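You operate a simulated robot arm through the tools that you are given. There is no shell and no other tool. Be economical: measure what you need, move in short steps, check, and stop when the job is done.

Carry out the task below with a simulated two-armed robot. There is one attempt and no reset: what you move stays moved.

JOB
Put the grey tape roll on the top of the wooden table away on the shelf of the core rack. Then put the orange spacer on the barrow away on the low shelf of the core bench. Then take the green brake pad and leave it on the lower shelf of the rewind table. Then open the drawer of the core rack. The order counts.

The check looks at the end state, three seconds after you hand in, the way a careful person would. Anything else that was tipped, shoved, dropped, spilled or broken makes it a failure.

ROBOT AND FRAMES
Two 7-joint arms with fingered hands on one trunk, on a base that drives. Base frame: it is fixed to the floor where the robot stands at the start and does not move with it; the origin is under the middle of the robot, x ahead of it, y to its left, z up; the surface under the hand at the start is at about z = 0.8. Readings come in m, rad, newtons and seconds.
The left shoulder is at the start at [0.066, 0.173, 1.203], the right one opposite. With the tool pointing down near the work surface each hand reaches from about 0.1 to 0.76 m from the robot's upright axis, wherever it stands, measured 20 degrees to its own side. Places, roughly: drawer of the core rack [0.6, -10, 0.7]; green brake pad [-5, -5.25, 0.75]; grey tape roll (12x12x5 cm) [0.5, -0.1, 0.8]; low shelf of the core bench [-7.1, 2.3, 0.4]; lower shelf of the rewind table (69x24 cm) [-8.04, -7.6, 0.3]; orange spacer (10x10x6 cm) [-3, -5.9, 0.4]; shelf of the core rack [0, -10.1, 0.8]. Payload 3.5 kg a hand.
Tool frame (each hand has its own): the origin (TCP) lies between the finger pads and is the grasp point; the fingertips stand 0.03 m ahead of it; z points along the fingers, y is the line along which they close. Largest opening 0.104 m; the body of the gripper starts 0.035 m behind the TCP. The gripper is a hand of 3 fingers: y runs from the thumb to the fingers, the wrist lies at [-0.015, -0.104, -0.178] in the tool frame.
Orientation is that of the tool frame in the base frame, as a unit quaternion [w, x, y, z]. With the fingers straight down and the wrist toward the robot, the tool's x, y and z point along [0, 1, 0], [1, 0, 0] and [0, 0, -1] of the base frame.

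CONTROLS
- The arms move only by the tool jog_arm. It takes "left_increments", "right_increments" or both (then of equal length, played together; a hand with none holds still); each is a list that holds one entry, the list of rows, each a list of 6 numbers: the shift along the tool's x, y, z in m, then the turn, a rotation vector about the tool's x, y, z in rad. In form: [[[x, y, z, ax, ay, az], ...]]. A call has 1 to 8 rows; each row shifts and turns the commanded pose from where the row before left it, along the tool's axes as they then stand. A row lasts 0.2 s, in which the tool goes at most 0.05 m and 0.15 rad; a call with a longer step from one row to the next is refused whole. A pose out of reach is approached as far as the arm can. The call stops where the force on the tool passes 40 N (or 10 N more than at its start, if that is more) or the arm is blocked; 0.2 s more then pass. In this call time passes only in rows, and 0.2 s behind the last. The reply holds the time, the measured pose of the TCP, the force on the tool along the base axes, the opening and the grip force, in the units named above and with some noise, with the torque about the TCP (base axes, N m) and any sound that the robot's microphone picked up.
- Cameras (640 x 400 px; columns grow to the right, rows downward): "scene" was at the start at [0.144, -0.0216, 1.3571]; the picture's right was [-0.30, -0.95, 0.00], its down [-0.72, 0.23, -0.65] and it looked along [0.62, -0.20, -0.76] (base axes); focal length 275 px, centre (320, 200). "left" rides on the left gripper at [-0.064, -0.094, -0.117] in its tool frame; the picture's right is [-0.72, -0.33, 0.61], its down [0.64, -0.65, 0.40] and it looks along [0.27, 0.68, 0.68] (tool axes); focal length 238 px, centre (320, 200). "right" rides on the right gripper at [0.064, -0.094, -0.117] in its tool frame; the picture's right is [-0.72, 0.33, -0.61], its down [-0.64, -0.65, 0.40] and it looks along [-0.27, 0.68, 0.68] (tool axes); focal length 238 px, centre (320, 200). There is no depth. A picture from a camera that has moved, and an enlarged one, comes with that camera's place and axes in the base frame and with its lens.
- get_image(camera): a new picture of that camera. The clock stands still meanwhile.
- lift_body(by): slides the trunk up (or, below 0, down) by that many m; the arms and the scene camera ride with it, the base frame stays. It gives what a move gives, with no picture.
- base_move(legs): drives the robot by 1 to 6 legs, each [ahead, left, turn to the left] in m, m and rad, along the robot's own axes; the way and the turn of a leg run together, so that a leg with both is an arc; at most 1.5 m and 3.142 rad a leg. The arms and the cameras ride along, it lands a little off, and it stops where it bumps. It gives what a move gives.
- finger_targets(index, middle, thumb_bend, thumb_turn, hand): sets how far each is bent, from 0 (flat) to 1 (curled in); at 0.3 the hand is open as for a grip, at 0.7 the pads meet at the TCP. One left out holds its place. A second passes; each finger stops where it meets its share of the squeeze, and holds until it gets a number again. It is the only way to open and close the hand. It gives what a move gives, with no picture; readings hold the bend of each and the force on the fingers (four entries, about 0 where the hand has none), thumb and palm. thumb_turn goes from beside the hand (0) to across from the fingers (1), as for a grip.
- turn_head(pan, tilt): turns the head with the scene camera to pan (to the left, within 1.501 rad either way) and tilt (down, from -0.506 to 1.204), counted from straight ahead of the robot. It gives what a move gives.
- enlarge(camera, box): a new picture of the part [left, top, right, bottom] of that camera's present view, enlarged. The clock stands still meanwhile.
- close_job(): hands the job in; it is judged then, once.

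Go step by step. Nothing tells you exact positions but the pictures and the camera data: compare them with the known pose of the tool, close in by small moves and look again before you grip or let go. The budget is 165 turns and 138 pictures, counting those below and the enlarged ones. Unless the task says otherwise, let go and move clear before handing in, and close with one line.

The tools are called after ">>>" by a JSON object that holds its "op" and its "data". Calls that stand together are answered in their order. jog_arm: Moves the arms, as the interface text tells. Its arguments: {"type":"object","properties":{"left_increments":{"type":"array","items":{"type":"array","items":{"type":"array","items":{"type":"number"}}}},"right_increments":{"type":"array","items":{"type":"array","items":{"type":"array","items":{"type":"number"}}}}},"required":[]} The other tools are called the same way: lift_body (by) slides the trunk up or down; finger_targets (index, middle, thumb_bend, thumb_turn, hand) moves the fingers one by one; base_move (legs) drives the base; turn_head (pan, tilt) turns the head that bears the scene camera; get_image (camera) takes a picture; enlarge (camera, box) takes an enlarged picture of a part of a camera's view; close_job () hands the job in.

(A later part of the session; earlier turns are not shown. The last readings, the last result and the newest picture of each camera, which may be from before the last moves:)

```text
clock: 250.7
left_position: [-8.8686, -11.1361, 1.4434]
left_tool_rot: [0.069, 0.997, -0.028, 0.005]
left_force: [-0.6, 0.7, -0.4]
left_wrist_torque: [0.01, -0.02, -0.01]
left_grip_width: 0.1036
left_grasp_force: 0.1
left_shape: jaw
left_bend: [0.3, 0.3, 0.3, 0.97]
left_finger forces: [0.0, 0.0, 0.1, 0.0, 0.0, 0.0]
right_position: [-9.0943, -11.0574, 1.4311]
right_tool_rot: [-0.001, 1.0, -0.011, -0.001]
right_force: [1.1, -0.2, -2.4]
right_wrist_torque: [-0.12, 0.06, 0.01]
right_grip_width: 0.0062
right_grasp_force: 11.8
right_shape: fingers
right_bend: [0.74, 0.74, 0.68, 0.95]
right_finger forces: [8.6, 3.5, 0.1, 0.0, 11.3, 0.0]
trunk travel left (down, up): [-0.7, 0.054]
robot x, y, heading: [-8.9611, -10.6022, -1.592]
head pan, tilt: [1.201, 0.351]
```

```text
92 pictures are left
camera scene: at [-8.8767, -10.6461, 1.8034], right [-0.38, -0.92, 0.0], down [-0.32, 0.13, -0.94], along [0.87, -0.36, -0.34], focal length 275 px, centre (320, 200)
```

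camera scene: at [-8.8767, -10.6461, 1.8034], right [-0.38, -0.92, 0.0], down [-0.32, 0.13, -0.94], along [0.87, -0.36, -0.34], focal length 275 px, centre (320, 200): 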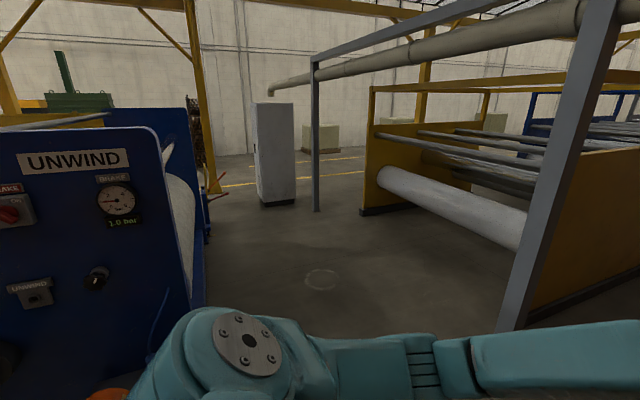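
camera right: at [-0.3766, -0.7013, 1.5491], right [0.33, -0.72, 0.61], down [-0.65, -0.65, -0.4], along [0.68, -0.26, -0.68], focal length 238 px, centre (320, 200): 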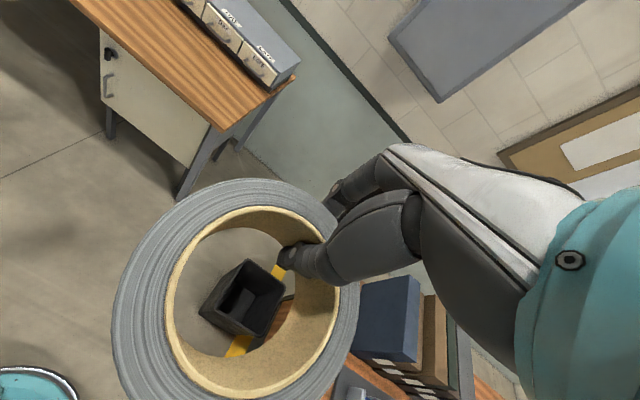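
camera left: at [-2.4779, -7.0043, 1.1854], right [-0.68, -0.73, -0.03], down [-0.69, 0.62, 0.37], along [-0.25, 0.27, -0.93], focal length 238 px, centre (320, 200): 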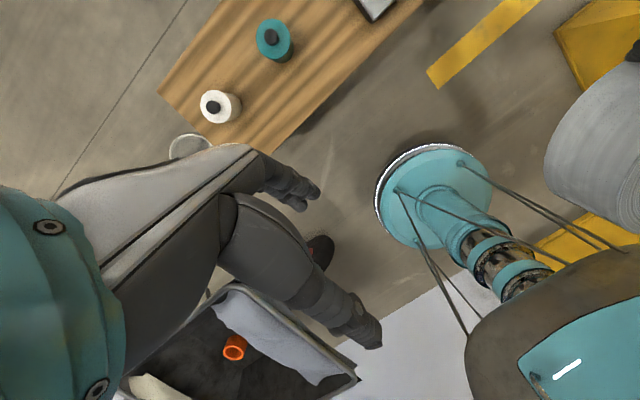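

A clear route leads east between the UNWIND machine and the yellow machine. I'm taking it.

>>> {"op": "base_move", "data": {"legs": [[0.95, 0.3, 0], [0, 0, 1.592], [1.4, 0, 0], [1.1, 0, 0]]}}

>>> {"op": "turn_head", "data": {"pan": 0.15, "tilt": 0.4}}

>>> {"op": "get_image", "data": {"camera": "scene"}}

```text
clock: 271.2
left_position: [-5.7012, -11.5551, 1.4445]
left_tool_rot: [0.047, 0.736, 0.674, 0.051]
left_force: [0.7, -0.5, 0.5]
left_wrist_torque: [-0.03, 0.02, 0.01]
left_grip_width: 0.1038
left_grasp_force: 0.2
left_shape: jaw
left_bend: [0.3, 0.3, 0.3, 0.97]
left_finger forces: [0.0, 0.0, 0.0, 0.0, 0.0, 0.0]
right_position: [-5.7876, -11.777, 1.4312]
right_tool_rot: [-0.001, 0.726, 0.688, -0.001]
right_force: [1.1, 0.7, -1.8]
right_wrist_torque: [-0.04, -0.1, -0.02]
right_grip_width: 0.0054
right_grasp_force: 11.6
right_shape: fingers
right_bend: [0.74, 0.74, 0.68, 0.95]
right_finger forces: [8.6, 3.3, 0.0, 0.0, 11.2, 0.1]
trunk travel left (down, up): [-0.7, 0.054]
robot x, y, heading: [-6.238, -11.633, -0.05]
head pan, tilt: [1.201, 0.351]
```

```text
clock: 272.5
left_position: [-5.7016, -11.5546, 1.4439]
left_tool_rot: [0.047, 0.736, 0.673, 0.051]
left_force: [0.4, -0.3, 0.3]
left_wrist_torque: [0.01, -0.02, -0.02]
left_grip_width: 0.104
left_grasp_force: 0.0
left_shape: jaw
left_bend: [0.3, 0.3, 0.3, 0.97]
left_finger forces: [0.0, 0.0, 0.0, 0.0, 0.1, 0.0]
right_position: [-5.7862, -11.7777, 1.4322]
right_tool_rot: [0.0, 0.726, 0.688, -0.001]
right_force: [-0.6, -0.1, -2.1]
right_wrist_torque: [-0.07, -0.09, 0.01]
right_grip_width: 0.0057
right_grasp_force: 11.5
right_shape: fingers
right_bend: [0.74, 0.74, 0.68, 0.95]
right_finger forces: [8.5, 3.5, 0.0, 0.0, 11.1, 0.0]
trunk travel left (down, up): [-0.7, 0.054]
robot x, y, heading: [-6.2381, -11.6308, -0.048]
head pan, tilt: [0.15, 0.4]
```

```text
91 pictures are left
camera scene: at [-6.1348, -11.6225, 1.7988], right [0.1, -1.0, 0.0], down [-0.39, -0.04, -0.92], along [0.92, 0.09, -0.39], focal length 275 px, centre (320, 200)
```

scene: 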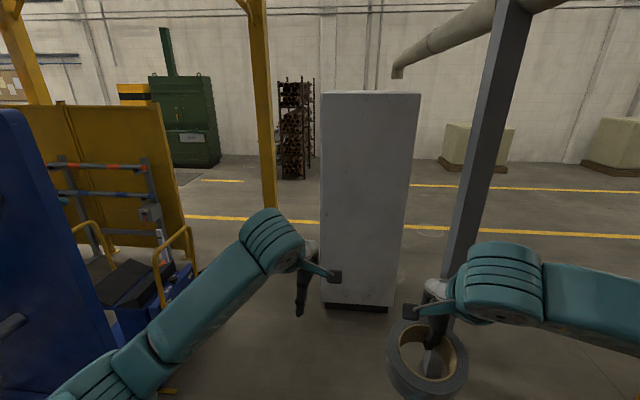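

I'm passing north of the grey cabinet, south of the yellow post, and on to the core rack's end.

>>> {"op": "base_move", "data": {"legs": [[1.206, 0.739, 0], [1.398, 0.067, 0], [1.401, 0.017, 0], [0.566, 0.728, 0.04]]}}

>>> {"op": "turn_head", "data": {"pan": 0.1, "tilt": 0.5}}

>>> {"op": "get_image", "data": {"camera": "scene"}}

```text
clock: 278.9
left_position: [-4.5185, -10.9103, 1.4468]
left_tool_rot: [0.045, 0.731, 0.679, 0.055]
left_force: [0.8, 0.5, 0.1]
left_wrist_torque: [-0.01, 0.03, -0.03]
left_grip_width: 0.1038
left_grasp_force: 0.1
left_shape: jaw
left_bend: [0.3, 0.3, 0.3, 0.98]
left_finger forces: [0.0, 0.0, 0.0, 0.0, 0.0, 0.0]
right_position: [-4.6016, -11.1346, 1.4294]
right_tool_rot: [-0.003, 0.72, 0.694, 0.001]
right_force: [-0.7, -0.3, -3.0]
right_wrist_torque: [-0.08, -0.09, 0.01]
right_grip_width: 0.0058
right_grasp_force: 13.4
right_shape: fingers
right_bend: [0.74, 0.75, 0.68, 0.95]
right_finger forces: [9.8, 4.0, 0.1, 0.0, 12.1, 0.0]
trunk travel left (down, up): [-0.7, 0.054]
robot x, y, heading: [-5.0534, -10.984, -0.037]
head pan, tilt: [0.15, 0.4]
stopped in leg 1: the robot was blocked; the commanded pose is now the measured one
```

```text
clock: 279.6
left_position: [-4.5199, -10.9126, 1.4461]
left_tool_rot: [0.043, 0.731, 0.679, 0.056]
left_force: [-0.3, 0.3, 1.0]
left_wrist_torque: [-0.04, 0.01, 0.0]
left_grip_width: 0.1038
left_grasp_force: 0.1
left_shape: jaw
left_bend: [0.3, 0.3, 0.3, 0.98]
left_finger forces: [0.0, 0.0, 0.0, 0.1, 0.1, 0.0]
right_position: [-4.602, -11.1364, 1.4315]
right_tool_rot: [-0.003, 0.72, 0.694, 0.002]
right_force: [-0.4, -0.2, -2.4]
right_wrist_torque: [-0.02, -0.13, -0.01]
right_grip_width: 0.0056
right_grasp_force: 12.5
right_shape: fingers
right_bend: [0.74, 0.75, 0.68, 0.95]
right_finger forces: [9.8, 3.9, 0.0, 0.0, 12.2, 0.0]
trunk travel left (down, up): [-0.7, 0.054]
robot x, y, heading: [-5.0544, -10.9824, -0.045]
head pan, tilt: [0.099, 0.499]
```

```text
90 pictures are left
camera scene: at [-4.9538, -10.9955, 1.79], right [0.06, -1.0, -0.01], down [-0.48, -0.02, -0.88], along [0.88, 0.06, -0.48], focal length 275 px, centre (320, 200)
```

scene: 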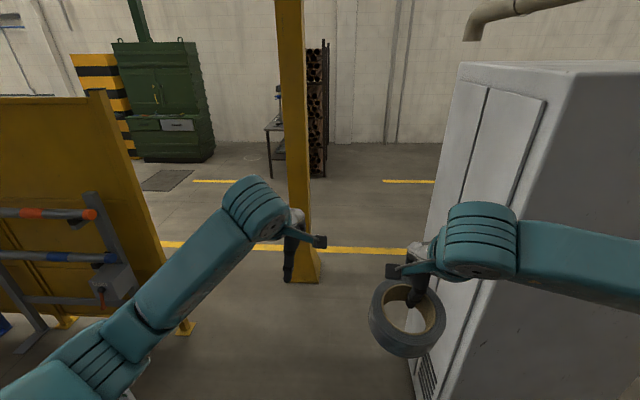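

Something blocked the base at (-5.05,-10.98). I'm looking down on both sides.

>>> {"op": "turn_head", "data": {"pan": 0.8, "tilt": 1.1}}

>>> {"op": "get_image", "data": {"camera": "scene"}}

>>> {"op": "get_image", "data": {"camera": "left"}}

```text
clock: 280.6
left_position: [-4.5185, -10.9123, 1.4466]
left_tool_rot: [0.044, 0.731, 0.678, 0.056]
left_force: [-0.8, -0.1, 0.1]
left_wrist_torque: [0.02, -0.02, -0.02]
left_grip_width: 0.1035
left_grasp_force: 0.1
left_shape: jaw
left_bend: [0.3, 0.3, 0.3, 0.98]
left_finger forces: [0.0, 0.0, 0.0, 0.0, 0.0, 0.1]
right_position: [-4.6003, -11.1356, 1.4316]
right_tool_rot: [-0.003, 0.72, 0.694, 0.003]
right_force: [-0.6, 0.4, -2.3]
right_wrist_torque: [-0.09, -0.14, -0.05]
right_grip_width: 0.0055
right_grasp_force: 12.9
right_shape: fingers
right_bend: [0.74, 0.75, 0.68, 0.95]
right_finger forces: [9.8, 3.9, 0.1, 0.0, 12.0, 0.0]
trunk travel left (down, up): [-0.7, 0.054]
robot x, y, heading: [-5.0532, -10.9888, -0.037]
head pan, tilt: [0.799, 1.1]
```

```text
89 pictures are left
camera scene: at [-4.9974, -10.9556, 1.7425], right [0.69, -0.72, -0.01], down [-0.64, -0.61, -0.46], along [0.33, 0.32, -0.89], focal length 275 px, centre (320, 200)
```

scene: 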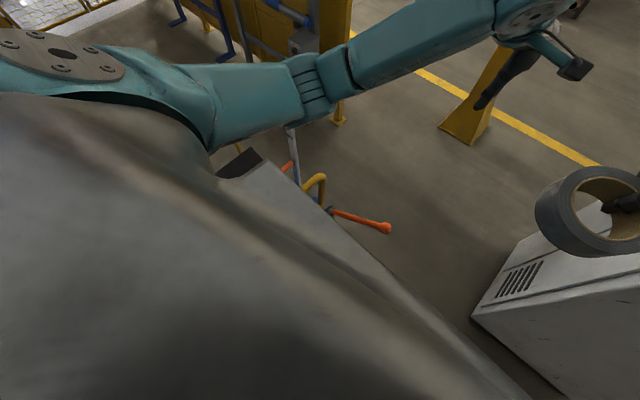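

```text
88 pictures are left
camera left: at [-4.6329, -10.9709, 1.5486], right [-0.29, -0.69, -0.67], down [-0.54, 0.69, -0.48], along [0.79, 0.22, -0.57], focal length 238 px, centre (320, 200)
```

left: 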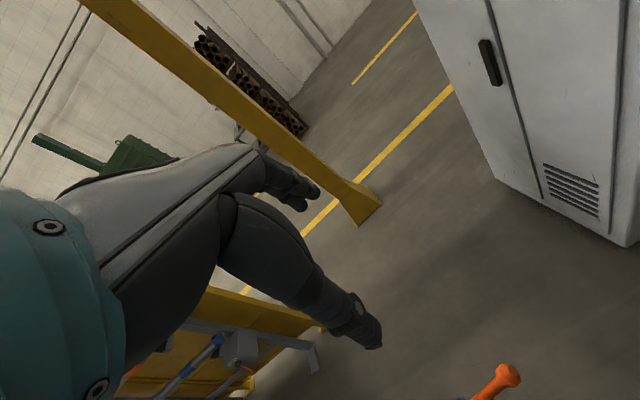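

I'm against the blue cart with its orange tow handle. I'll back off to the south and look at it.

>>> {"op": "base_move", "data": {"legs": [[-0.25, -0.38, 0]]}}

>>> {"op": "turn_head", "data": {"pan": 0.6, "tilt": 0.8}}

>>> {"op": "get_image", "data": {"camera": "scene"}}

```text
clock: 281.3
left_position: [-4.5181, -10.907, 1.4448]
left_tool_rot: [0.045, 0.731, 0.678, 0.052]
left_force: [-1.0, 0.1, 0.0]
left_wrist_torque: [-0.02, 0.02, 0.01]
left_grip_width: 0.1036
left_grasp_force: 0.1
left_shape: jaw
left_bend: [0.3, 0.3, 0.3, 0.98]
left_finger forces: [0.0, 0.0, 0.0, 0.0, 0.0, 0.1]
right_position: [-4.5994, -11.1309, 1.4303]
right_tool_rot: [-0.003, 0.721, 0.693, -0.001]
right_force: [-0.1, -0.2, -2.4]
right_wrist_torque: [-0.03, -0.1, -0.02]
right_grip_width: 0.0056
right_grasp_force: 12.8
right_shape: fingers
right_bend: [0.74, 0.75, 0.68, 0.95]
right_finger forces: [9.8, 4.0, 0.0, 0.0, 12.1, 0.0]
trunk travel left (down, up): [-0.7, 0.054]
robot x, y, heading: [-5.0526, -10.9904, -0.036]
head pan, tilt: [0.799, 1.1]
stopped in leg 1: the robot was blocked; the commanded pose is now the measured one
```

```text
clock: 282.1
left_position: [-4.5184, -10.9067, 1.4459]
left_tool_rot: [0.045, 0.731, 0.679, 0.054]
left_force: [0.0, 0.2, 0.0]
left_wrist_torque: [0.02, 0.01, 0.02]
left_grip_width: 0.1037
left_grasp_force: 0.0
left_shape: jaw
left_bend: [0.3, 0.3, 0.3, 0.98]
left_finger forces: [0.1, 0.0, 0.1, 0.0, 0.0, 0.1]
right_position: [-4.5985, -11.1326, 1.4292]
right_tool_rot: [-0.003, 0.72, 0.694, 0.0]
right_force: [-0.5, 0.7, -1.7]
right_wrist_torque: [-0.05, -0.08, -0.03]
right_grip_width: 0.0055
right_grasp_force: 12.3
right_shape: fingers
right_bend: [0.74, 0.75, 0.68, 0.95]
right_finger forces: [9.7, 3.9, 0.0, 0.0, 12.1, 0.0]
trunk travel left (down, up): [-0.7, 0.054]
robot x, y, heading: [-5.0498, -10.9862, -0.032]
head pan, tilt: [0.6, 0.799]
```

```text
87 pictures are left
camera scene: at [-4.9735, -10.9501, 1.764], right [0.54, -0.84, -0.01], down [-0.61, -0.38, -0.7], along [0.59, 0.38, -0.71], focal length 275 px, centre (320, 200)
```

scene: 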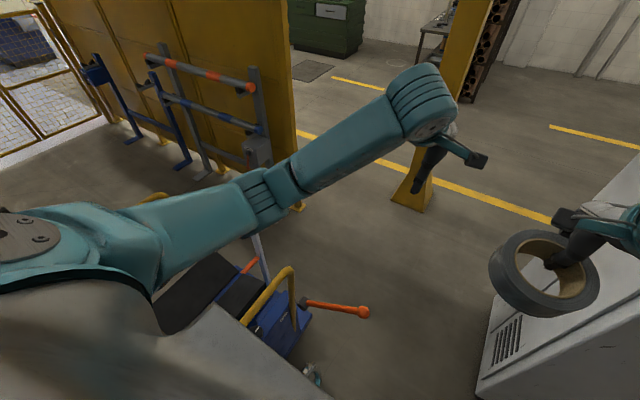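

>>> {"op": "base_move", "data": {"legs": [[0, -0.1, 0]]}}

>>> {"op": "base_move", "data": {"legs": [[-0.1, 0, 0]]}}

```text
clock: 283.2
left_position: [-4.5199, -10.9957, 1.4455]
left_tool_rot: [0.046, 0.731, 0.678, 0.052]
left_force: [-0.1, 0.2, -0.4]
left_wrist_torque: [-0.01, 0.0, 0.04]
left_grip_width: 0.1038
left_grasp_force: 0.0
left_shape: jaw
left_bend: [0.3, 0.3, 0.3, 0.98]
left_finger forces: [0.0, 0.0, 0.1, 0.0, 0.0, 0.1]
right_position: [-4.6024, -11.2215, 1.4313]
right_tool_rot: [0.0, 0.72, 0.694, -0.002]
right_force: [1.4, -0.2, -2.6]
right_wrist_torque: [-0.06, -0.12, 0.01]
right_grip_width: 0.0054
right_grasp_force: 12.6
right_shape: fingers
right_bend: [0.74, 0.75, 0.68, 0.95]
right_finger forces: [9.7, 4.0, 0.0, 0.0, 12.1, 0.0]
trunk travel left (down, up): [-0.7, 0.054]
robot x, y, heading: [-5.055, -11.082, -0.035]
head pan, tilt: [0.6, 0.799]
```

```text
clock: 284.4
left_position: [-4.6203, -10.9928, 1.4444]
left_tool_rot: [0.047, 0.731, 0.679, 0.05]
left_force: [0.2, -0.2, -0.3]
left_wrist_torque: [0.0, 0.01, -0.03]
left_grip_width: 0.1035
left_grasp_force: 0.0
left_shape: jaw
left_bend: [0.3, 0.3, 0.3, 0.98]
left_finger forces: [0.0, 0.0, 0.0, 0.0, 0.1, 0.0]
right_position: [-4.7015, -11.2179, 1.4306]
right_tool_rot: [-0.001, 0.721, 0.693, -0.003]
right_force: [1.0, 0.1, -3.0]
right_wrist_torque: [-0.05, -0.12, -0.02]
right_grip_width: 0.0056
right_grasp_force: 12.9
right_shape: fingers
right_bend: [0.74, 0.75, 0.68, 0.95]
right_finger forces: [9.7, 3.9, 0.1, 0.0, 12.1, 0.1]
trunk travel left (down, up): [-0.7, 0.054]
robot x, y, heading: [-5.1577, -11.0774, -0.042]
head pan, tilt: [0.6, 0.799]
```

>>> {"op": "base_move", "data": {"legs": [[-0.2, -0.3, 0]]}}

>>> {"op": "turn_head", "data": {"pan": 0.75, "tilt": 0.85}}

>>> {"op": "get_image", "data": {"camera": "scene"}}

```text
clock: 286.7
left_position: [-4.8329, -11.2803, 1.4455]
left_tool_rot: [0.046, 0.726, 0.684, 0.051]
left_force: [0.8, 0.1, 0.5]
left_wrist_torque: [0.0, 0.0, -0.02]
left_grip_width: 0.1037
left_grasp_force: 0.1
left_shape: jaw
left_bend: [0.3, 0.3, 0.3, 0.98]
left_finger forces: [0.0, 0.0, 0.1, 0.0, 0.0, 0.0]
right_position: [-4.9129, -11.5057, 1.4313]
right_tool_rot: [0.0, 0.716, 0.698, -0.001]
right_force: [-0.6, 0.0, -2.5]
right_wrist_torque: [-0.07, -0.11, -0.01]
right_grip_width: 0.0057
right_grasp_force: 12.9
right_shape: fingers
right_bend: [0.74, 0.75, 0.68, 0.95]
right_finger forces: [9.7, 3.7, 0.0, 0.1, 12.2, 0.0]
trunk travel left (down, up): [-0.7, 0.054]
robot x, y, heading: [-5.3734, -11.3743, -0.029]
head pan, tilt: [0.6, 0.799]
```

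```text
clock: 287.4
left_position: [-4.8337, -11.2818, 1.445]
left_tool_rot: [0.046, 0.727, 0.683, 0.051]
left_force: [-1.0, 0.3, 0.2]
left_wrist_torque: [0.01, -0.03, 0.0]
left_grip_width: 0.1035
left_grasp_force: 0.1
left_shape: jaw
left_bend: [0.3, 0.3, 0.3, 0.98]
left_finger forces: [0.0, 0.1, 0.0, 0.0, 0.1, 0.0]
right_position: [-4.9134, -11.5078, 1.4313]
right_tool_rot: [0.0, 0.717, 0.698, -0.002]
right_force: [0.8, -0.1, -1.6]
right_wrist_torque: [-0.05, -0.14, 0.0]
right_grip_width: 0.0053
right_grasp_force: 13.1
right_shape: fingers
right_bend: [0.74, 0.75, 0.68, 0.95]
right_finger forces: [9.8, 3.8, 0.1, 0.0, 12.1, 0.1]
trunk travel left (down, up): [-0.7, 0.054]
robot x, y, heading: [-5.3663, -11.3736, -0.032]
head pan, tilt: [0.75, 0.85]
```

```text
86 pictures are left
camera scene: at [-5.2985, -11.3204, 1.7598], right [0.66, -0.75, 0.0], down [-0.56, -0.5, -0.66], along [0.49, 0.44, -0.75], focal length 275 px, centre (320, 200)
```

scene: 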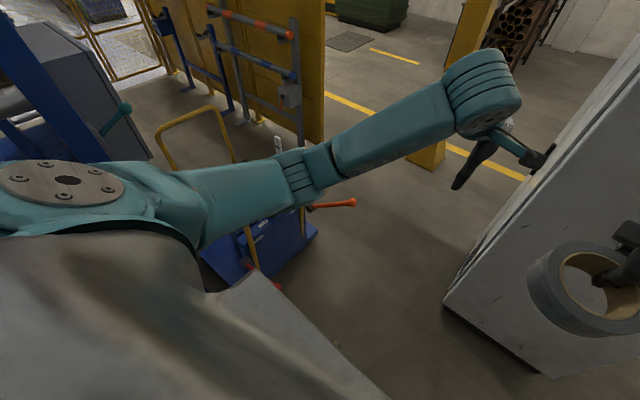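

I touched the blue cart's south side. Triangulating its lever before and after shows it did not move. I'll face north so the elbows clear the tall cabinet, and strafe east at y≈-11.0.

>>> {"op": "base_move", "data": {"legs": [[0, 0, 1.6], [0.25, -0.42, 0]]}}

>>> {"op": "turn_head", "data": {"pan": -1.1, "tilt": 0.9}}

>>> {"op": "get_image", "data": {"camera": "scene"}}

```text
clock: 294.2
left_position: [-5.0397, -10.5901, 1.4444]
left_tool_rot: [-0.003, 0.023, 0.997, 0.069]
left_force: [0.5, -0.2, 0.2]
left_wrist_torque: [-0.01, 0.01, -0.03]
left_grip_width: 0.1037
left_grasp_force: 0.0
left_shape: jaw
left_bend: [0.3, 0.3, 0.3, 0.98]
left_finger forces: [0.1, 0.0, 0.1, 0.0, 0.0, 0.1]
right_position: [-4.8133, -10.6664, 1.4315]
right_tool_rot: [0.002, 0.005, 1.0, -0.002]
right_force: [0.0, 0.2, -1.5]
right_wrist_torque: [0.15, -0.03, 0.0]
right_grip_width: 0.0055
right_grasp_force: 12.0
right_shape: fingers
right_bend: [0.74, 0.75, 0.68, 0.95]
right_finger forces: [9.1, 3.5, 0.1, 0.1, 11.1, 0.0]
trunk travel left (down, up): [-0.7, 0.054]
robot x, y, heading: [-4.938, -11.1289, 1.564]
head pan, tilt: [0.75, 0.85]
```

```text
clock: 296.0
left_position: [-5.0384, -10.5899, 1.4442]
left_tool_rot: [-0.004, 0.022, 0.997, 0.068]
left_force: [0.4, -0.2, 0.4]
left_wrist_torque: [-0.04, 0.03, 0.01]
left_grip_width: 0.1041
left_grasp_force: 0.2
left_shape: jaw
left_bend: [0.3, 0.3, 0.3, 0.98]
left_finger forces: [0.1, 0.0, 0.0, 0.0, 0.1, 0.0]
right_position: [-4.8124, -10.6651, 1.4311]
right_tool_rot: [0.002, 0.005, 1.0, -0.002]
right_force: [0.4, -0.6, -1.9]
right_wrist_torque: [0.11, -0.09, -0.02]
right_grip_width: 0.0057
right_grasp_force: 12.3
right_shape: fingers
right_bend: [0.74, 0.75, 0.68, 0.95]
right_finger forces: [9.2, 3.5, 0.0, 0.1, 11.0, 0.1]
trunk travel left (down, up): [-0.7, 0.054]
robot x, y, heading: [-4.9398, -11.1249, 1.558]
head pan, tilt: [-1.1, 0.901]
```

```text
85 pictures are left
camera scene: at [-4.8697, -11.0767, 1.7558], right [0.45, -0.89, 0.0], down [-0.7, -0.35, -0.62], along [0.56, 0.28, -0.78], focal length 275 px, centre (320, 200)
```

scene: 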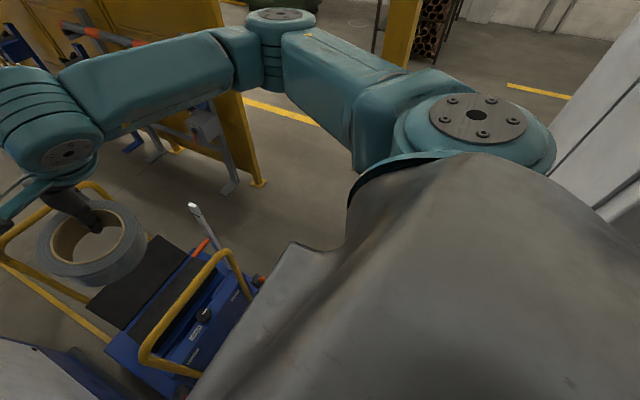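

>>> {"op": "base_move", "data": {"legs": [[0.02, -0.45, 0], [0.1, -0.3, 0]]}}

>>> {"op": "turn_head", "data": {"pan": -1.4, "tilt": 0.8}}

>>> {"op": "get_image", "data": {"camera": "scene"}}

```text
clock: 300.4
left_position: [-4.3002, -10.4774, 1.4446]
left_tool_rot: [-0.004, 0.02, 0.997, 0.069]
left_force: [-1.0, 0.9, 0.2]
left_wrist_torque: [0.0, -0.02, -0.03]
left_grip_width: 0.104
left_grasp_force: 0.0
left_shape: jaw
left_bend: [0.3, 0.3, 0.3, 0.98]
left_finger forces: [0.1, 0.0, 0.0, 0.1, 0.0, 0.0]
right_position: [-4.0715, -10.5509, 1.4308]
right_tool_rot: [0.001, 0.002, 1.0, -0.002]
right_force: [-0.2, 0.1, -2.3]
right_wrist_torque: [0.11, -0.07, 0.02]
right_grip_width: 0.0054
right_grasp_force: 12.4
right_shape: fingers
right_bend: [0.74, 0.75, 0.68, 0.95]
right_finger forces: [9.1, 3.5, 0.1, 0.1, 11.2, 0.1]
trunk travel left (down, up): [-0.7, 0.054]
robot x, y, heading: [-4.1952, -11.0052, 1.573]
head pan, tilt: [-1.1, 0.901]
```

```text
clock: 301.2
left_position: [-4.2972, -10.4772, 1.444]
left_tool_rot: [-0.005, 0.02, 0.997, 0.069]
left_force: [0.2, -0.5, 0.3]
left_wrist_torque: [-0.01, 0.0, 0.02]
left_grip_width: 0.1035
left_grasp_force: 0.1
left_shape: jaw
left_bend: [0.3, 0.3, 0.3, 0.98]
left_finger forces: [0.0, 0.0, 0.0, 0.1, 0.0, 0.0]
right_position: [-4.0702, -10.55, 1.4313]
right_tool_rot: [0.001, 0.002, 1.0, -0.003]
right_force: [1.1, -0.4, -2.5]
right_wrist_torque: [0.11, -0.07, 0.02]
right_grip_width: 0.0053
right_grasp_force: 11.3
right_shape: fingers
right_bend: [0.74, 0.75, 0.68, 0.95]
right_finger forces: [9.1, 3.6, 0.0, 0.0, 11.2, 0.0]
trunk travel left (down, up): [-0.7, 0.054]
robot x, y, heading: [-4.1918, -11.0076, 1.569]
head pan, tilt: [-1.4, 0.799]
```

```text
84 pictures are left
camera scene: at [-4.1134, -10.9827, 1.7637], right [0.17, -0.99, 0.0], down [-0.71, -0.12, -0.7], along [0.69, 0.12, -0.72], focal length 275 px, centre (320, 200)
```

scene: 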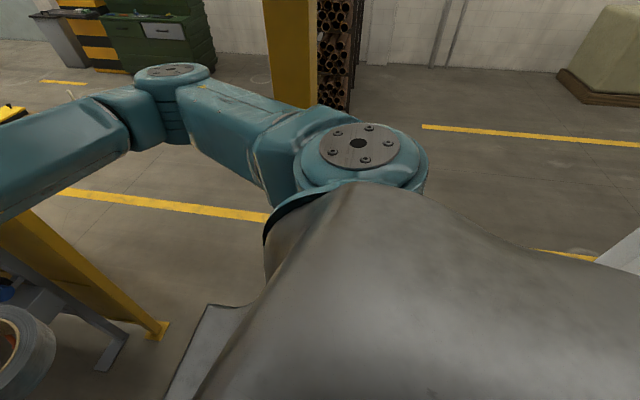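

>>> {"op": "base_move", "data": {"legs": [[-0.02, -0.6, 0], [-0.2, -0.35, 0], [0, 0, -1.57], [1.4, -0.05, 0]]}}

>>> {"op": "turn_head", "data": {"pan": 0.4, "tilt": 0.6}}

>>> {"op": "get_image", "data": {"camera": "scene"}}

```text
clock: 305.3
left_position: [-3.6699, -10.5114, 1.4448]
left_tool_rot: [-0.001, 0.018, 0.997, 0.069]
left_force: [-0.4, -0.1, -0.1]
left_wrist_torque: [0.0, -0.01, -0.01]
left_grip_width: 0.1036
left_grasp_force: 0.1
left_shape: jaw
left_bend: [0.3, 0.3, 0.3, 0.98]
left_finger forces: [0.0, 0.0, 0.1, 0.0, 0.2, 0.0]
right_position: [-3.4506, -10.5905, 1.4299]
right_tool_rot: [0.004, -0.012, 1.0, -0.005]
right_force: [-0.4, 0.2, -2.6]
right_wrist_torque: [0.15, -0.06, 0.0]
right_grip_width: 0.0057
right_grasp_force: 12.4
right_shape: fingers
right_bend: [0.74, 0.74, 0.68, 0.95]
right_finger forces: [9.3, 3.6, 0.0, 0.0, 11.6, 0.0]
trunk travel left (down, up): [-0.7, 0.054]
robot x, y, heading: [-3.5559, -11.044, 1.574]
head pan, tilt: [-1.4, 0.799]
stopped in leg 2: the robot was blocked; the commanded pose is now the measured one
```

```text
clock: 307.1
left_position: [-3.6703, -10.5122, 1.4436]
left_tool_rot: [0.0, 0.02, 0.997, 0.068]
left_force: [-0.2, -0.4, 0.2]
left_wrist_torque: [0.04, 0.03, -0.03]
left_grip_width: 0.1035
left_grasp_force: 0.0
left_shape: jaw
left_bend: [0.3, 0.3, 0.3, 0.98]
left_finger forces: [0.0, 0.0, 0.1, 0.1, 0.0, 0.1]
right_position: [-3.4501, -10.589, 1.4286]
right_tool_rot: [0.005, -0.009, 1.0, -0.005]
right_force: [0.2, -0.6, -3.0]
right_wrist_torque: [0.11, -0.06, -0.02]
right_grip_width: 0.005
right_grasp_force: 12.3
right_shape: fingers
right_bend: [0.74, 0.74, 0.68, 0.95]
right_finger forces: [9.3, 3.6, 0.1, 0.1, 11.7, 0.0]
trunk travel left (down, up): [-0.7, 0.054]
robot x, y, heading: [-3.5574, -11.0482, 1.57]
head pan, tilt: [0.4, 0.6]
```

```text
83 pictures are left
camera scene: at [-3.6019, -10.9488, 1.7801], right [0.92, 0.39, 0.01], down [0.22, -0.52, -0.82], along [-0.32, 0.76, -0.57], focal length 275 px, centre (320, 200)
```

scene: 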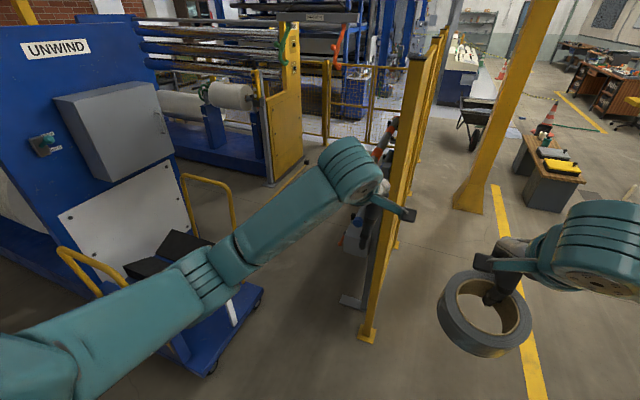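

I backed into the cabinet lightly while still beside it. I'll move forward off it and continue east.

>>> {"op": "base_move", "data": {"legs": [[0.06, 0, 0]]}}

>>> {"op": "base_move", "data": {"legs": [[0, -0.75, 0], [-0.15, -0.1, -1.57], [1.0, -0.05, 0]]}}

>>> {"op": "turn_head", "data": {"pan": 0.4, "tilt": 0.5}}

>>> {"op": "get_image", "data": {"camera": "scene"}}

```text
clock: 308.0
left_position: [-3.6692, -10.4507, 1.4419]
left_tool_rot: [0.0, 0.019, 0.997, 0.068]
left_force: [0.5, -0.2, 0.9]
left_wrist_torque: [-0.01, 0.02, -0.02]
left_grip_width: 0.1036
left_grasp_force: 0.1
left_shape: jaw
left_bend: [0.3, 0.3, 0.3, 0.98]
left_finger forces: [0.0, 0.1, 0.0, 0.1, 0.0, 0.0]
right_position: [-3.4513, -10.5292, 1.428]
right_tool_rot: [0.005, -0.008, 1.0, -0.006]
right_force: [-0.2, 0.6, -2.2]
right_wrist_torque: [0.12, -0.06, 0.02]
right_grip_width: 0.0051
right_grasp_force: 12.7
right_shape: fingers
right_bend: [0.74, 0.74, 0.68, 0.95]
right_finger forces: [9.3, 3.6, 0.0, 0.1, 11.6, 0.0]
trunk travel left (down, up): [-0.7, 0.054]
robot x, y, heading: [-3.5561, -10.9869, 1.567]
head pan, tilt: [0.4, 0.6]
```

```text
clock: 308.9
left_position: [-3.6668, -10.4566, 1.4442]
left_tool_rot: [0.0, 0.018, 0.997, 0.07]
left_force: [0.7, 0.3, -0.2]
left_wrist_torque: [-0.01, -0.03, -0.04]
left_grip_width: 0.1038
left_grasp_force: 0.2
left_shape: jaw
left_bend: [0.3, 0.3, 0.3, 0.98]
left_finger forces: [0.0, 0.1, 0.0, 0.0, 0.0, 0.0]
right_position: [-3.4535, -10.5361, 1.4281]
right_tool_rot: [0.006, -0.018, 1.0, -0.009]
right_force: [-0.1, 0.0, -3.1]
right_wrist_torque: [0.12, -0.08, 0.0]
right_grip_width: 0.0055
right_grasp_force: 12.1
right_shape: fingers
right_bend: [0.74, 0.74, 0.68, 0.95]
right_finger forces: [9.3, 3.6, 0.0, 0.0, 11.7, 0.1]
trunk travel left (down, up): [-0.7, 0.054]
robot x, y, heading: [-3.5532, -10.9864, 1.57]
head pan, tilt: [0.4, 0.6]
stopped in leg 1: the robot was blocked; the commanded pose is now the measured one
```

```text
clock: 309.6
left_position: [-3.6666, -10.4544, 1.4443]
left_tool_rot: [0.0, 0.017, 0.997, 0.07]
left_force: [-0.6, 0.1, 0.9]
left_wrist_torque: [0.04, 0.0, -0.03]
left_grip_width: 0.1034
left_grasp_force: 0.1
left_shape: jaw
left_bend: [0.3, 0.3, 0.3, 0.98]
left_finger forces: [0.0, 0.0, 0.1, 0.0, 0.0, 0.0]
right_position: [-3.4521, -10.5342, 1.4275]
right_tool_rot: [0.007, -0.017, 1.0, -0.009]
right_force: [0.3, 0.9, -2.4]
right_wrist_torque: [0.13, -0.03, 0.0]
right_grip_width: 0.0052
right_grasp_force: 12.5
right_shape: fingers
right_bend: [0.74, 0.74, 0.68, 0.95]
right_finger forces: [9.3, 3.6, 0.0, 0.0, 11.7, 0.0]
trunk travel left (down, up): [-0.7, 0.054]
robot x, y, heading: [-3.5463, -10.9841, 1.575]
head pan, tilt: [0.4, 0.499]
```

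```text
82 pictures are left
camera scene: at [-3.5995, -10.8897, 1.7893], right [0.92, 0.39, 0.01], down [0.19, -0.44, -0.88], along [-0.34, 0.81, -0.48], focal length 275 px, centre (320, 200)
```

scene: 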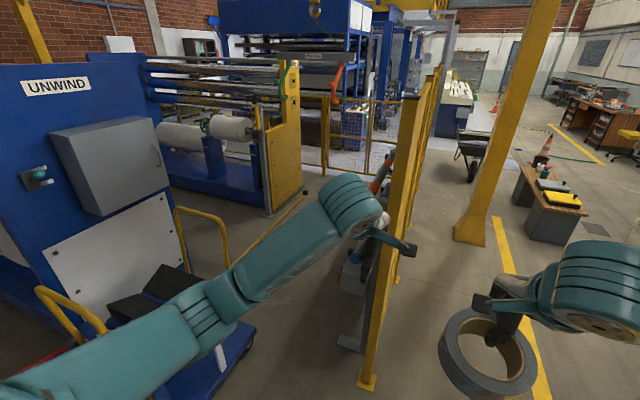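

The right elbow is against the yellow post at (-3.05,-10.7). I'll shift left off it and stretch both arms forward to make the robot narrower, then go out through the gap between the post and the panel end.

>>> {"op": "base_move", "data": {"legs": [[0.03, 0.3, 0]]}}

>>> {"op": "jog_arm", "data": {"right_increments": [[[-0.02, 0.044, 0, 0, 0, 0], [-0.02, 0.044, 0, 0, 0, 0], [-0.02, 0.044, 0, 0, 0, 0], [-0.02, 0.044, 0, 0, 0, 0], [-0.02, 0.044, 0, 0, 0, 0]]], "left_increments": [[[0.02, 0.028, 0, 0.028, 0, 0], [0.02, 0.028, 0, 0.028, 0, 0], [0.02, 0.028, 0, 0.028, 0, 0], [0.02, 0.028, 0, 0.028, 0, 0], [0.02, 0.028, 0, 0.028, 0, 0]]]}}

>>> {"op": "turn_head", "data": {"pan": -0.6, "tilt": 0.7}}

>>> {"op": "get_image", "data": {"camera": "scene"}}

```text
clock: 311.6
left_position: [-3.9583, -10.4269, 1.4453]
left_tool_rot: [-0.005, 0.016, 0.997, 0.07]
left_force: [0.1, 0.0, 0.3]
left_wrist_torque: [-0.02, 0.01, -0.02]
left_grip_width: 0.1035
left_grasp_force: 0.0
left_shape: jaw
left_bend: [0.3, 0.3, 0.3, 0.98]
left_finger forces: [0.0, 0.0, 0.1, 0.0, 0.0, 0.0]
right_position: [-3.7434, -10.5038, 1.4259]
right_tool_rot: [0.001, -0.019, 1.0, -0.008]
right_force: [0.2, 1.2, -2.3]
right_wrist_torque: [0.09, -0.06, 0.05]
right_grip_width: 0.0052
right_grasp_force: 12.0
right_shape: fingers
right_bend: [0.74, 0.74, 0.68, 0.95]
right_finger forces: [9.2, 3.7, 0.1, 0.0, 11.7, 0.1]
trunk travel left (down, up): [-0.7, 0.054]
robot x, y, heading: [-3.8506, -10.9603, 1.58]
head pan, tilt: [0.4, 0.499]
```

```text
clock: 312.8
left_position: [-4.0575, -10.2832, 1.4579]
left_tool_rot: [-0.004, 0.016, 1.0, -0.001]
left_force: [-0.4, -0.2, 0.2]
left_wrist_torque: [-0.04, -0.04, 0.0]
left_grip_width: 0.1037
left_grasp_force: 0.1
left_shape: jaw
left_bend: [0.3, 0.3, 0.3, 0.98]
left_finger forces: [0.0, 0.0, 0.1, 0.0, 0.0, 0.1]
right_position: [-3.6573, -10.2783, 1.4177]
right_tool_rot: [0.002, -0.019, 1.0, -0.009]
right_force: [0.0, 0.6, -2.4]
right_wrist_torque: [0.11, -0.05, -0.01]
right_grip_width: 0.0056
right_grasp_force: 12.1
right_shape: fingers
right_bend: [0.74, 0.74, 0.68, 0.95]
right_finger forces: [9.5, 3.4, 0.0, 0.0, 11.6, 0.1]
trunk travel left (down, up): [-0.7, 0.054]
robot x, y, heading: [-3.8559, -10.9563, 1.579]
head pan, tilt: [0.4, 0.499]
```

```text
clock: 314.1
left_position: [-4.0579, -10.2875, 1.4597]
left_tool_rot: [-0.005, 0.015, 1.0, 0.0]
left_force: [0.8, -0.4, 0.2]
left_wrist_torque: [0.0, 0.0, -0.01]
left_grip_width: 0.1036
left_grasp_force: 0.0
left_shape: jaw
left_bend: [0.3, 0.3, 0.3, 0.98]
left_finger forces: [0.0, 0.0, 0.1, 0.0, 0.1, 0.0]
right_position: [-3.6557, -10.2826, 1.4183]
right_tool_rot: [0.002, -0.018, 1.0, -0.009]
right_force: [-0.6, 0.2, -1.5]
right_wrist_torque: [0.09, -0.11, 0.0]
right_grip_width: 0.0054
right_grasp_force: 12.5
right_shape: fingers
right_bend: [0.74, 0.74, 0.68, 0.95]
right_finger forces: [9.3, 3.4, 0.1, 0.1, 11.6, 0.0]
trunk travel left (down, up): [-0.7, 0.054]
robot x, y, heading: [-3.8543, -10.9585, 1.58]
head pan, tilt: [-0.6, 0.7]
```

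```text
81 pictures are left
camera scene: at [-3.8041, -10.8746, 1.772], right [0.83, -0.56, 0.0], down [-0.36, -0.53, -0.77], along [0.43, 0.63, -0.64], focal length 275 px, centre (320, 200)
```

scene: 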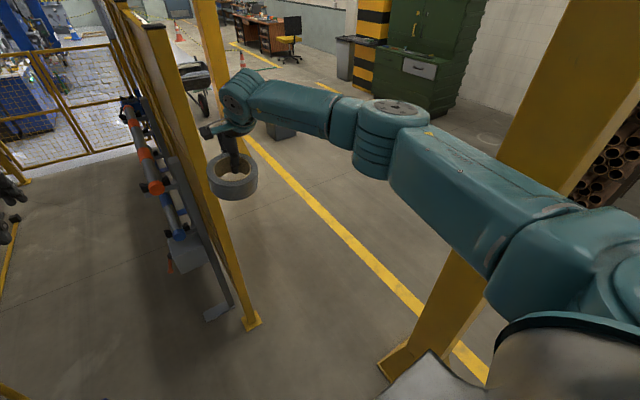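

>>> {"op": "base_move", "data": {"legs": [[0.318, 0.308, -1.08]]}}

>>> {"op": "turn_head", "data": {"pan": -0.1, "tilt": 0.75}}

>>> {"op": "get_image", "data": {"camera": "scene"}}

```text
clock: 317.2
left_position: [-3.4699, -10.0448, 1.4594]
left_tool_rot: [-0.004, 0.52, 0.854, 0.002]
left_force: [0.2, 0.0, 0.1]
left_wrist_torque: [-0.01, 0.01, 0.0]
left_grip_width: 0.1037
left_grasp_force: 0.1
left_shape: jaw
left_bend: [0.3, 0.3, 0.3, 0.98]
left_finger forces: [0.0, 0.1, 0.1, 0.0, 0.0, 0.0]
right_position: [-3.2689, -10.3939, 1.4185]
right_tool_rot: [-0.003, 0.491, 0.871, -0.008]
right_force: [-0.9, 0.8, -2.0]
right_wrist_torque: [0.03, -0.11, 0.04]
right_grip_width: 0.0054
right_grasp_force: 12.0
right_shape: fingers
right_bend: [0.74, 0.74, 0.68, 0.95]
right_finger forces: [9.5, 3.2, 0.0, 0.0, 11.3, 0.1]
trunk travel left (down, up): [-0.7, 0.054]
robot x, y, heading: [-3.9557, -10.5483, 0.515]
head pan, tilt: [-0.6, 0.7]
cut short: leg 1
```

```text
clock: 318.1
left_position: [-3.4691, -10.0453, 1.4581]
left_tool_rot: [-0.004, 0.52, 0.854, 0.002]
left_force: [0.4, 0.7, 0.5]
left_wrist_torque: [-0.01, 0.03, 0.0]
left_grip_width: 0.1037
left_grasp_force: 0.0
left_shape: jaw
left_bend: [0.3, 0.3, 0.3, 0.98]
left_finger forces: [0.1, 0.1, 0.1, 0.0, 0.0, 0.0]
right_position: [-3.2687, -10.3948, 1.4184]
right_tool_rot: [-0.003, 0.491, 0.871, -0.008]
right_force: [-1.0, 1.1, -2.2]
right_wrist_torque: [0.03, -0.13, 0.0]
right_grip_width: 0.0055
right_grasp_force: 11.6
right_shape: fingers
right_bend: [0.74, 0.74, 0.68, 0.95]
right_finger forces: [9.5, 3.1, 0.1, 0.0, 11.3, 0.0]
trunk travel left (down, up): [-0.7, 0.054]
robot x, y, heading: [-3.9525, -10.5481, 0.511]
head pan, tilt: [-0.099, 0.75]
```

```text
80 pictures are left
camera scene: at [-3.8701, -10.51, 1.7677], right [0.4, -0.92, 0.0], down [-0.62, -0.27, -0.73], along [0.67, 0.29, -0.68], focal length 275 px, centre (320, 200)
```

scene: 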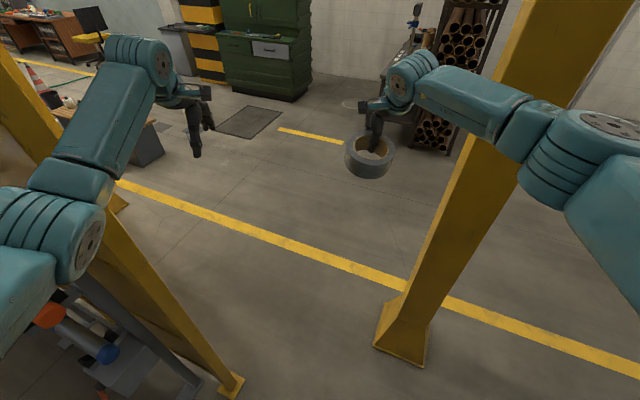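

>>> {"op": "base_move", "data": {"legs": [[0.4, -0.02, 0]]}}

>>> {"op": "get_image", "data": {"camera": "scene"}}

```text
clock: 320.6
left_position: [-3.1107, -9.8606, 1.4595]
left_tool_rot: [-0.004, 0.518, 0.856, 0.002]
left_force: [-0.6, 0.5, -0.5]
left_wrist_torque: [-0.01, -0.02, 0.03]
left_grip_width: 0.1036
left_grasp_force: 0.0
left_shape: jaw
left_bend: [0.3, 0.3, 0.3, 0.98]
left_finger forces: [0.0, 0.0, 0.0, 0.0, 0.0, 0.0]
right_position: [-2.9093, -10.2084, 1.4196]
right_tool_rot: [-0.002, 0.489, 0.872, -0.008]
right_force: [-0.6, 0.6, -2.2]
right_wrist_torque: [0.02, -0.13, -0.03]
right_grip_width: 0.0054
right_grasp_force: 11.2
right_shape: fingers
right_bend: [0.74, 0.74, 0.68, 0.95]
right_finger forces: [9.6, 3.1, 0.0, 0.0, 11.5, 0.1]
trunk travel left (down, up): [-0.7, 0.054]
robot x, y, heading: [-3.5952, -10.3646, 0.519]
head pan, tilt: [-0.099, 0.75]
```

```text
79 pictures are left
camera scene: at [-3.5107, -10.3275, 1.7678], right [0.41, -0.91, 0.0], down [-0.62, -0.28, -0.73], along [0.67, 0.3, -0.68], focal length 275 px, centre (320, 200)
```

scene: 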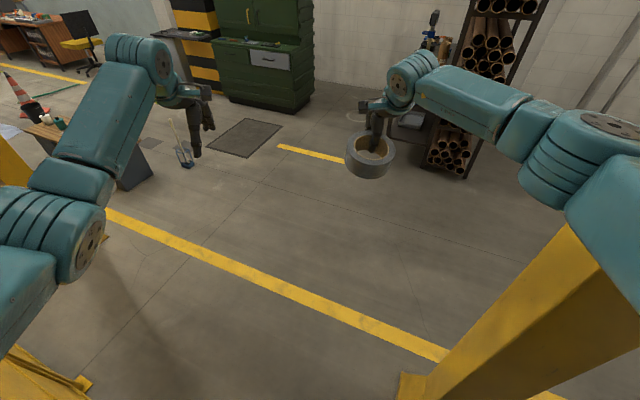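

>>> {"op": "base_move", "data": {"legs": [[0.12, 0.05, 0.05], [0.7, 0, 0], [0.5, 0, 0]]}}

>>> {"op": "turn_head", "data": {"pan": -0.5, "tilt": 0.5}}

>>> {"op": "get_image", "data": {"camera": "scene"}}

```text
clock: 327.9
left_position: [-2.0618, -9.0626, 1.4588]
left_tool_rot: [-0.005, 0.486, 0.874, 0.002]
left_force: [1.0, 0.5, 0.0]
left_wrist_torque: [0.02, 0.02, -0.01]
left_grip_width: 0.1038
left_grasp_force: 0.1
left_shape: jaw
left_bend: [0.3, 0.3, 0.3, 0.98]
left_finger forces: [0.1, 0.1, 0.1, 0.1, 0.0, 0.1]
right_position: [-1.835, -9.3949, 1.4184]
right_tool_rot: [-0.001, 0.455, 0.89, -0.008]
right_force: [-0.1, 0.4, -2.6]
right_wrist_torque: [0.04, -0.16, 0.0]
right_grip_width: 0.0054
right_grasp_force: 12.4
right_shape: fingers
right_bend: [0.74, 0.74, 0.68, 0.95]
right_finger forces: [9.3, 3.0, 0.0, 0.1, 11.5, 0.0]
trunk travel left (down, up): [-0.7, 0.054]
robot x, y, heading: [-2.508, -9.6031, 0.593]
head pan, tilt: [-0.099, 0.75]
```

```text
clock: 328.8
left_position: [-2.0617, -9.0615, 1.4596]
left_tool_rot: [-0.005, 0.485, 0.874, 0.002]
left_force: [0.3, 0.4, 0.4]
left_wrist_torque: [0.01, -0.03, 0.0]
left_grip_width: 0.1036
left_grasp_force: 0.1
left_shape: jaw
left_bend: [0.3, 0.3, 0.3, 0.98]
left_finger forces: [0.1, 0.1, 0.0, 0.1, 0.1, 0.0]
right_position: [-1.8344, -9.3927, 1.4177]
right_tool_rot: [-0.003, 0.455, 0.89, -0.009]
right_force: [0.4, -0.3, -2.1]
right_wrist_torque: [0.02, -0.07, -0.02]
right_grip_width: 0.0054
right_grasp_force: 11.7
right_shape: fingers
right_bend: [0.74, 0.74, 0.68, 0.95]
right_finger forces: [9.3, 3.1, 0.1, 0.0, 11.4, 0.0]
trunk travel left (down, up): [-0.7, 0.054]
robot x, y, heading: [-2.5059, -9.6016, 0.592]
head pan, tilt: [-0.499, 0.499]
```

```text
78 pictures are left
camera scene: at [-2.4063, -9.5872, 1.7896], right [0.1, -1.0, 0.0], down [-0.48, -0.05, -0.88], along [0.87, 0.08, -0.48], focal length 275 px, centre (320, 200)
```

scene: 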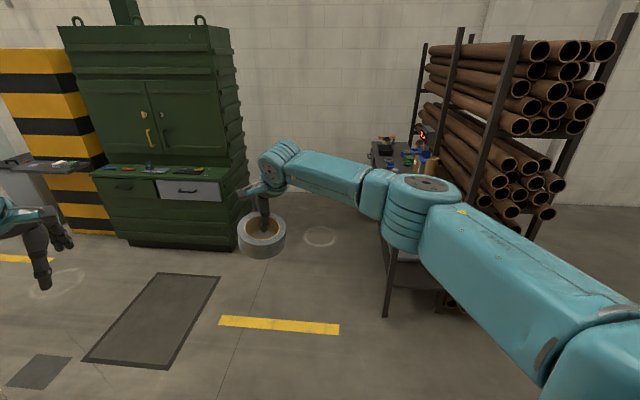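

I'm through into the main corridor and the core rack is ahead. I'll go to its west end, face it (south), and look.

>>> {"op": "base_move", "data": {"legs": [[1.239, -0.23, 0], [0, 0, -2.16]]}}

>>> {"op": "turn_head", "data": {"pan": 0.7, "tilt": 0.6}}

>>> {"op": "get_image", "data": {"camera": "scene"}}

```text
clock: 340.3
left_position: [-1.1492, -9.7809, 1.4588]
left_tool_rot: [0.0, 1.0, -0.014, 0.005]
left_force: [0.4, 0.5, 0.3]
left_wrist_torque: [0.03, 0.01, -0.02]
left_grip_width: 0.1037
left_grasp_force: 0.1
left_shape: jaw
left_bend: [0.3, 0.3, 0.3, 0.98]
left_finger forces: [0.0, 0.0, 0.0, 0.1, 0.0, 0.0]
right_position: [-1.5509, -9.788, 1.4184]
right_tool_rot: [-0.009, 1.0, 0.019, -0.002]
right_force: [0.4, -0.2, -2.4]
right_wrist_torque: [-0.11, 0.06, 0.01]
right_grip_width: 0.0051
right_grasp_force: 11.3
right_shape: fingers
right_bend: [0.74, 0.75, 0.68, 0.95]
right_finger forces: [9.3, 2.6, 0.0, 0.0, 11.0, 0.0]
trunk travel left (down, up): [-0.7, 0.054]
robot x, y, heading: [-1.3532, -9.113, -1.566]
head pan, tilt: [-0.499, 0.499]
```

```text
clock: 341.7
left_position: [-1.149, -9.7824, 1.4596]
left_tool_rot: [0.0, 1.0, -0.015, 0.006]
left_force: [-0.3, 0.1, -0.3]
left_wrist_torque: [0.02, -0.03, -0.03]
left_grip_width: 0.1038
left_grasp_force: 0.0
left_shape: jaw
left_bend: [0.3, 0.3, 0.3, 0.98]
left_finger forces: [0.1, 0.0, 0.0, 0.0, 0.0, 0.0]
right_position: [-1.5515, -9.7867, 1.4172]
right_tool_rot: [-0.009, 1.0, 0.02, -0.001]
right_force: [0.1, -0.2, -2.3]
right_wrist_torque: [-0.14, 0.03, 0.01]
right_grip_width: 0.0053
right_grasp_force: 11.9
right_shape: fingers
right_bend: [0.74, 0.75, 0.68, 0.95]
right_finger forces: [9.4, 2.6, 0.1, 0.0, 11.2, 0.1]
trunk travel left (down, up): [-0.7, 0.054]
robot x, y, heading: [-1.359, -9.1113, -1.563]
head pan, tilt: [0.7, 0.6]
```

```text
77 pictures are left
camera scene: at [-1.2972, -9.1868, 1.7806], right [-0.76, -0.65, 0.0], down [-0.37, 0.43, -0.83], along [0.54, -0.63, -0.56], focal length 275 px, centre (320, 200)
```

scene: 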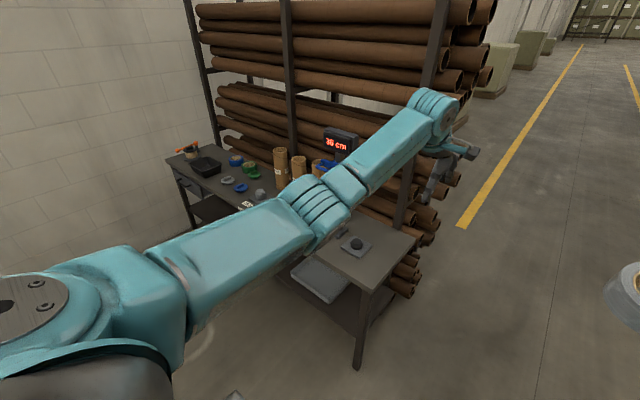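

>>> {"op": "base_move", "data": {"legs": [[-0.05, 1.2, 0]]}}

>>> {"op": "turn_head", "data": {"pan": 0.25, "tilt": 0.75}}

>>> {"op": "get_image", "data": {"camera": "scene"}}

```text
clock: 347.6
left_position: [0.0074, -9.7376, 1.4595]
left_tool_rot: [0.0, 1.0, -0.025, 0.005]
left_force: [0.0, 0.4, 0.4]
left_wrist_torque: [-0.02, 0.01, -0.02]
left_grip_width: 0.1036
left_grasp_force: 0.0
left_shape: jaw
left_bend: [0.3, 0.3, 0.3, 0.98]
left_finger forces: [0.0, 0.0, 0.0, 0.0, 0.1, 0.0]
right_position: [-0.3937, -9.7356, 1.418]
right_tool_rot: [-0.009, 1.0, 0.009, -0.002]
right_force: [0.3, -0.1, -2.6]
right_wrist_torque: [-0.11, 0.03, -0.04]
right_grip_width: 0.0053
right_grasp_force: 11.9
right_shape: fingers
right_bend: [0.74, 0.75, 0.68, 0.95]
right_finger forces: [9.5, 2.5, 0.0, 0.0, 11.3, 0.0]
trunk travel left (down, up): [-0.7, 0.054]
robot x, y, heading: [-0.1868, -9.0623, -1.585]
head pan, tilt: [0.7, 0.6]
```

```text
clock: 348.5
left_position: [0.007, -9.7376, 1.4595]
left_tool_rot: [0.0, 1.0, -0.024, 0.005]
left_force: [-0.3, -0.6, 0.3]
left_wrist_torque: [-0.01, 0.02, 0.0]
left_grip_width: 0.1038
left_grasp_force: 0.0
left_shape: jaw
left_bend: [0.3, 0.3, 0.3, 0.98]
left_finger forces: [0.1, 0.1, 0.0, 0.1, 0.1, 0.1]
right_position: [-0.394, -9.7354, 1.4192]
right_tool_rot: [-0.008, 1.0, 0.009, -0.001]
right_force: [-0.5, -0.2, -2.4]
right_wrist_torque: [-0.13, 0.07, 0.04]
right_grip_width: 0.0052
right_grasp_force: 11.7
right_shape: fingers
right_bend: [0.74, 0.75, 0.68, 0.95]
right_finger forces: [9.4, 2.6, 0.0, 0.1, 11.1, 0.1]
trunk travel left (down, up): [-0.7, 0.054]
robot x, y, heading: [-0.1891, -9.062, -1.577]
head pan, tilt: [0.25, 0.75]
```

```text
76 pictures are left
camera scene: at [-0.1644, -9.1525, 1.7677], right [-0.97, -0.24, 0.0], down [-0.16, 0.66, -0.73], along [0.17, -0.71, -0.68], focal length 275 px, centre (320, 200)
```

scene: 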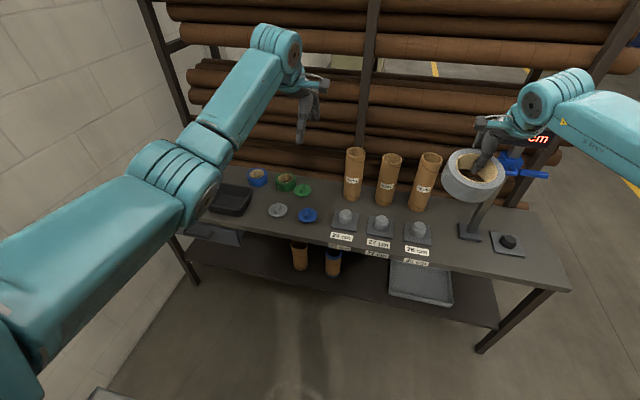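

>>> {"op": "enlarge", "data": {"camera": "scene", "box": [170, 140, 590, 360]}}

```text
1.52 times, centred on (380, 250) of scene
camera zoom: at [-0.1644, -9.1525, 1.7677], right [-0.97, -0.24, 0.0], down [-0.16, 0.66, -0.73], along [0.17, -0.71, -0.68], focal length 419 px, centre (229, 124)
```

zoom: 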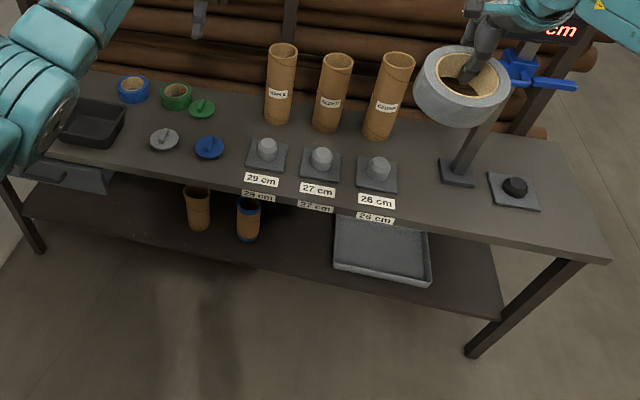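

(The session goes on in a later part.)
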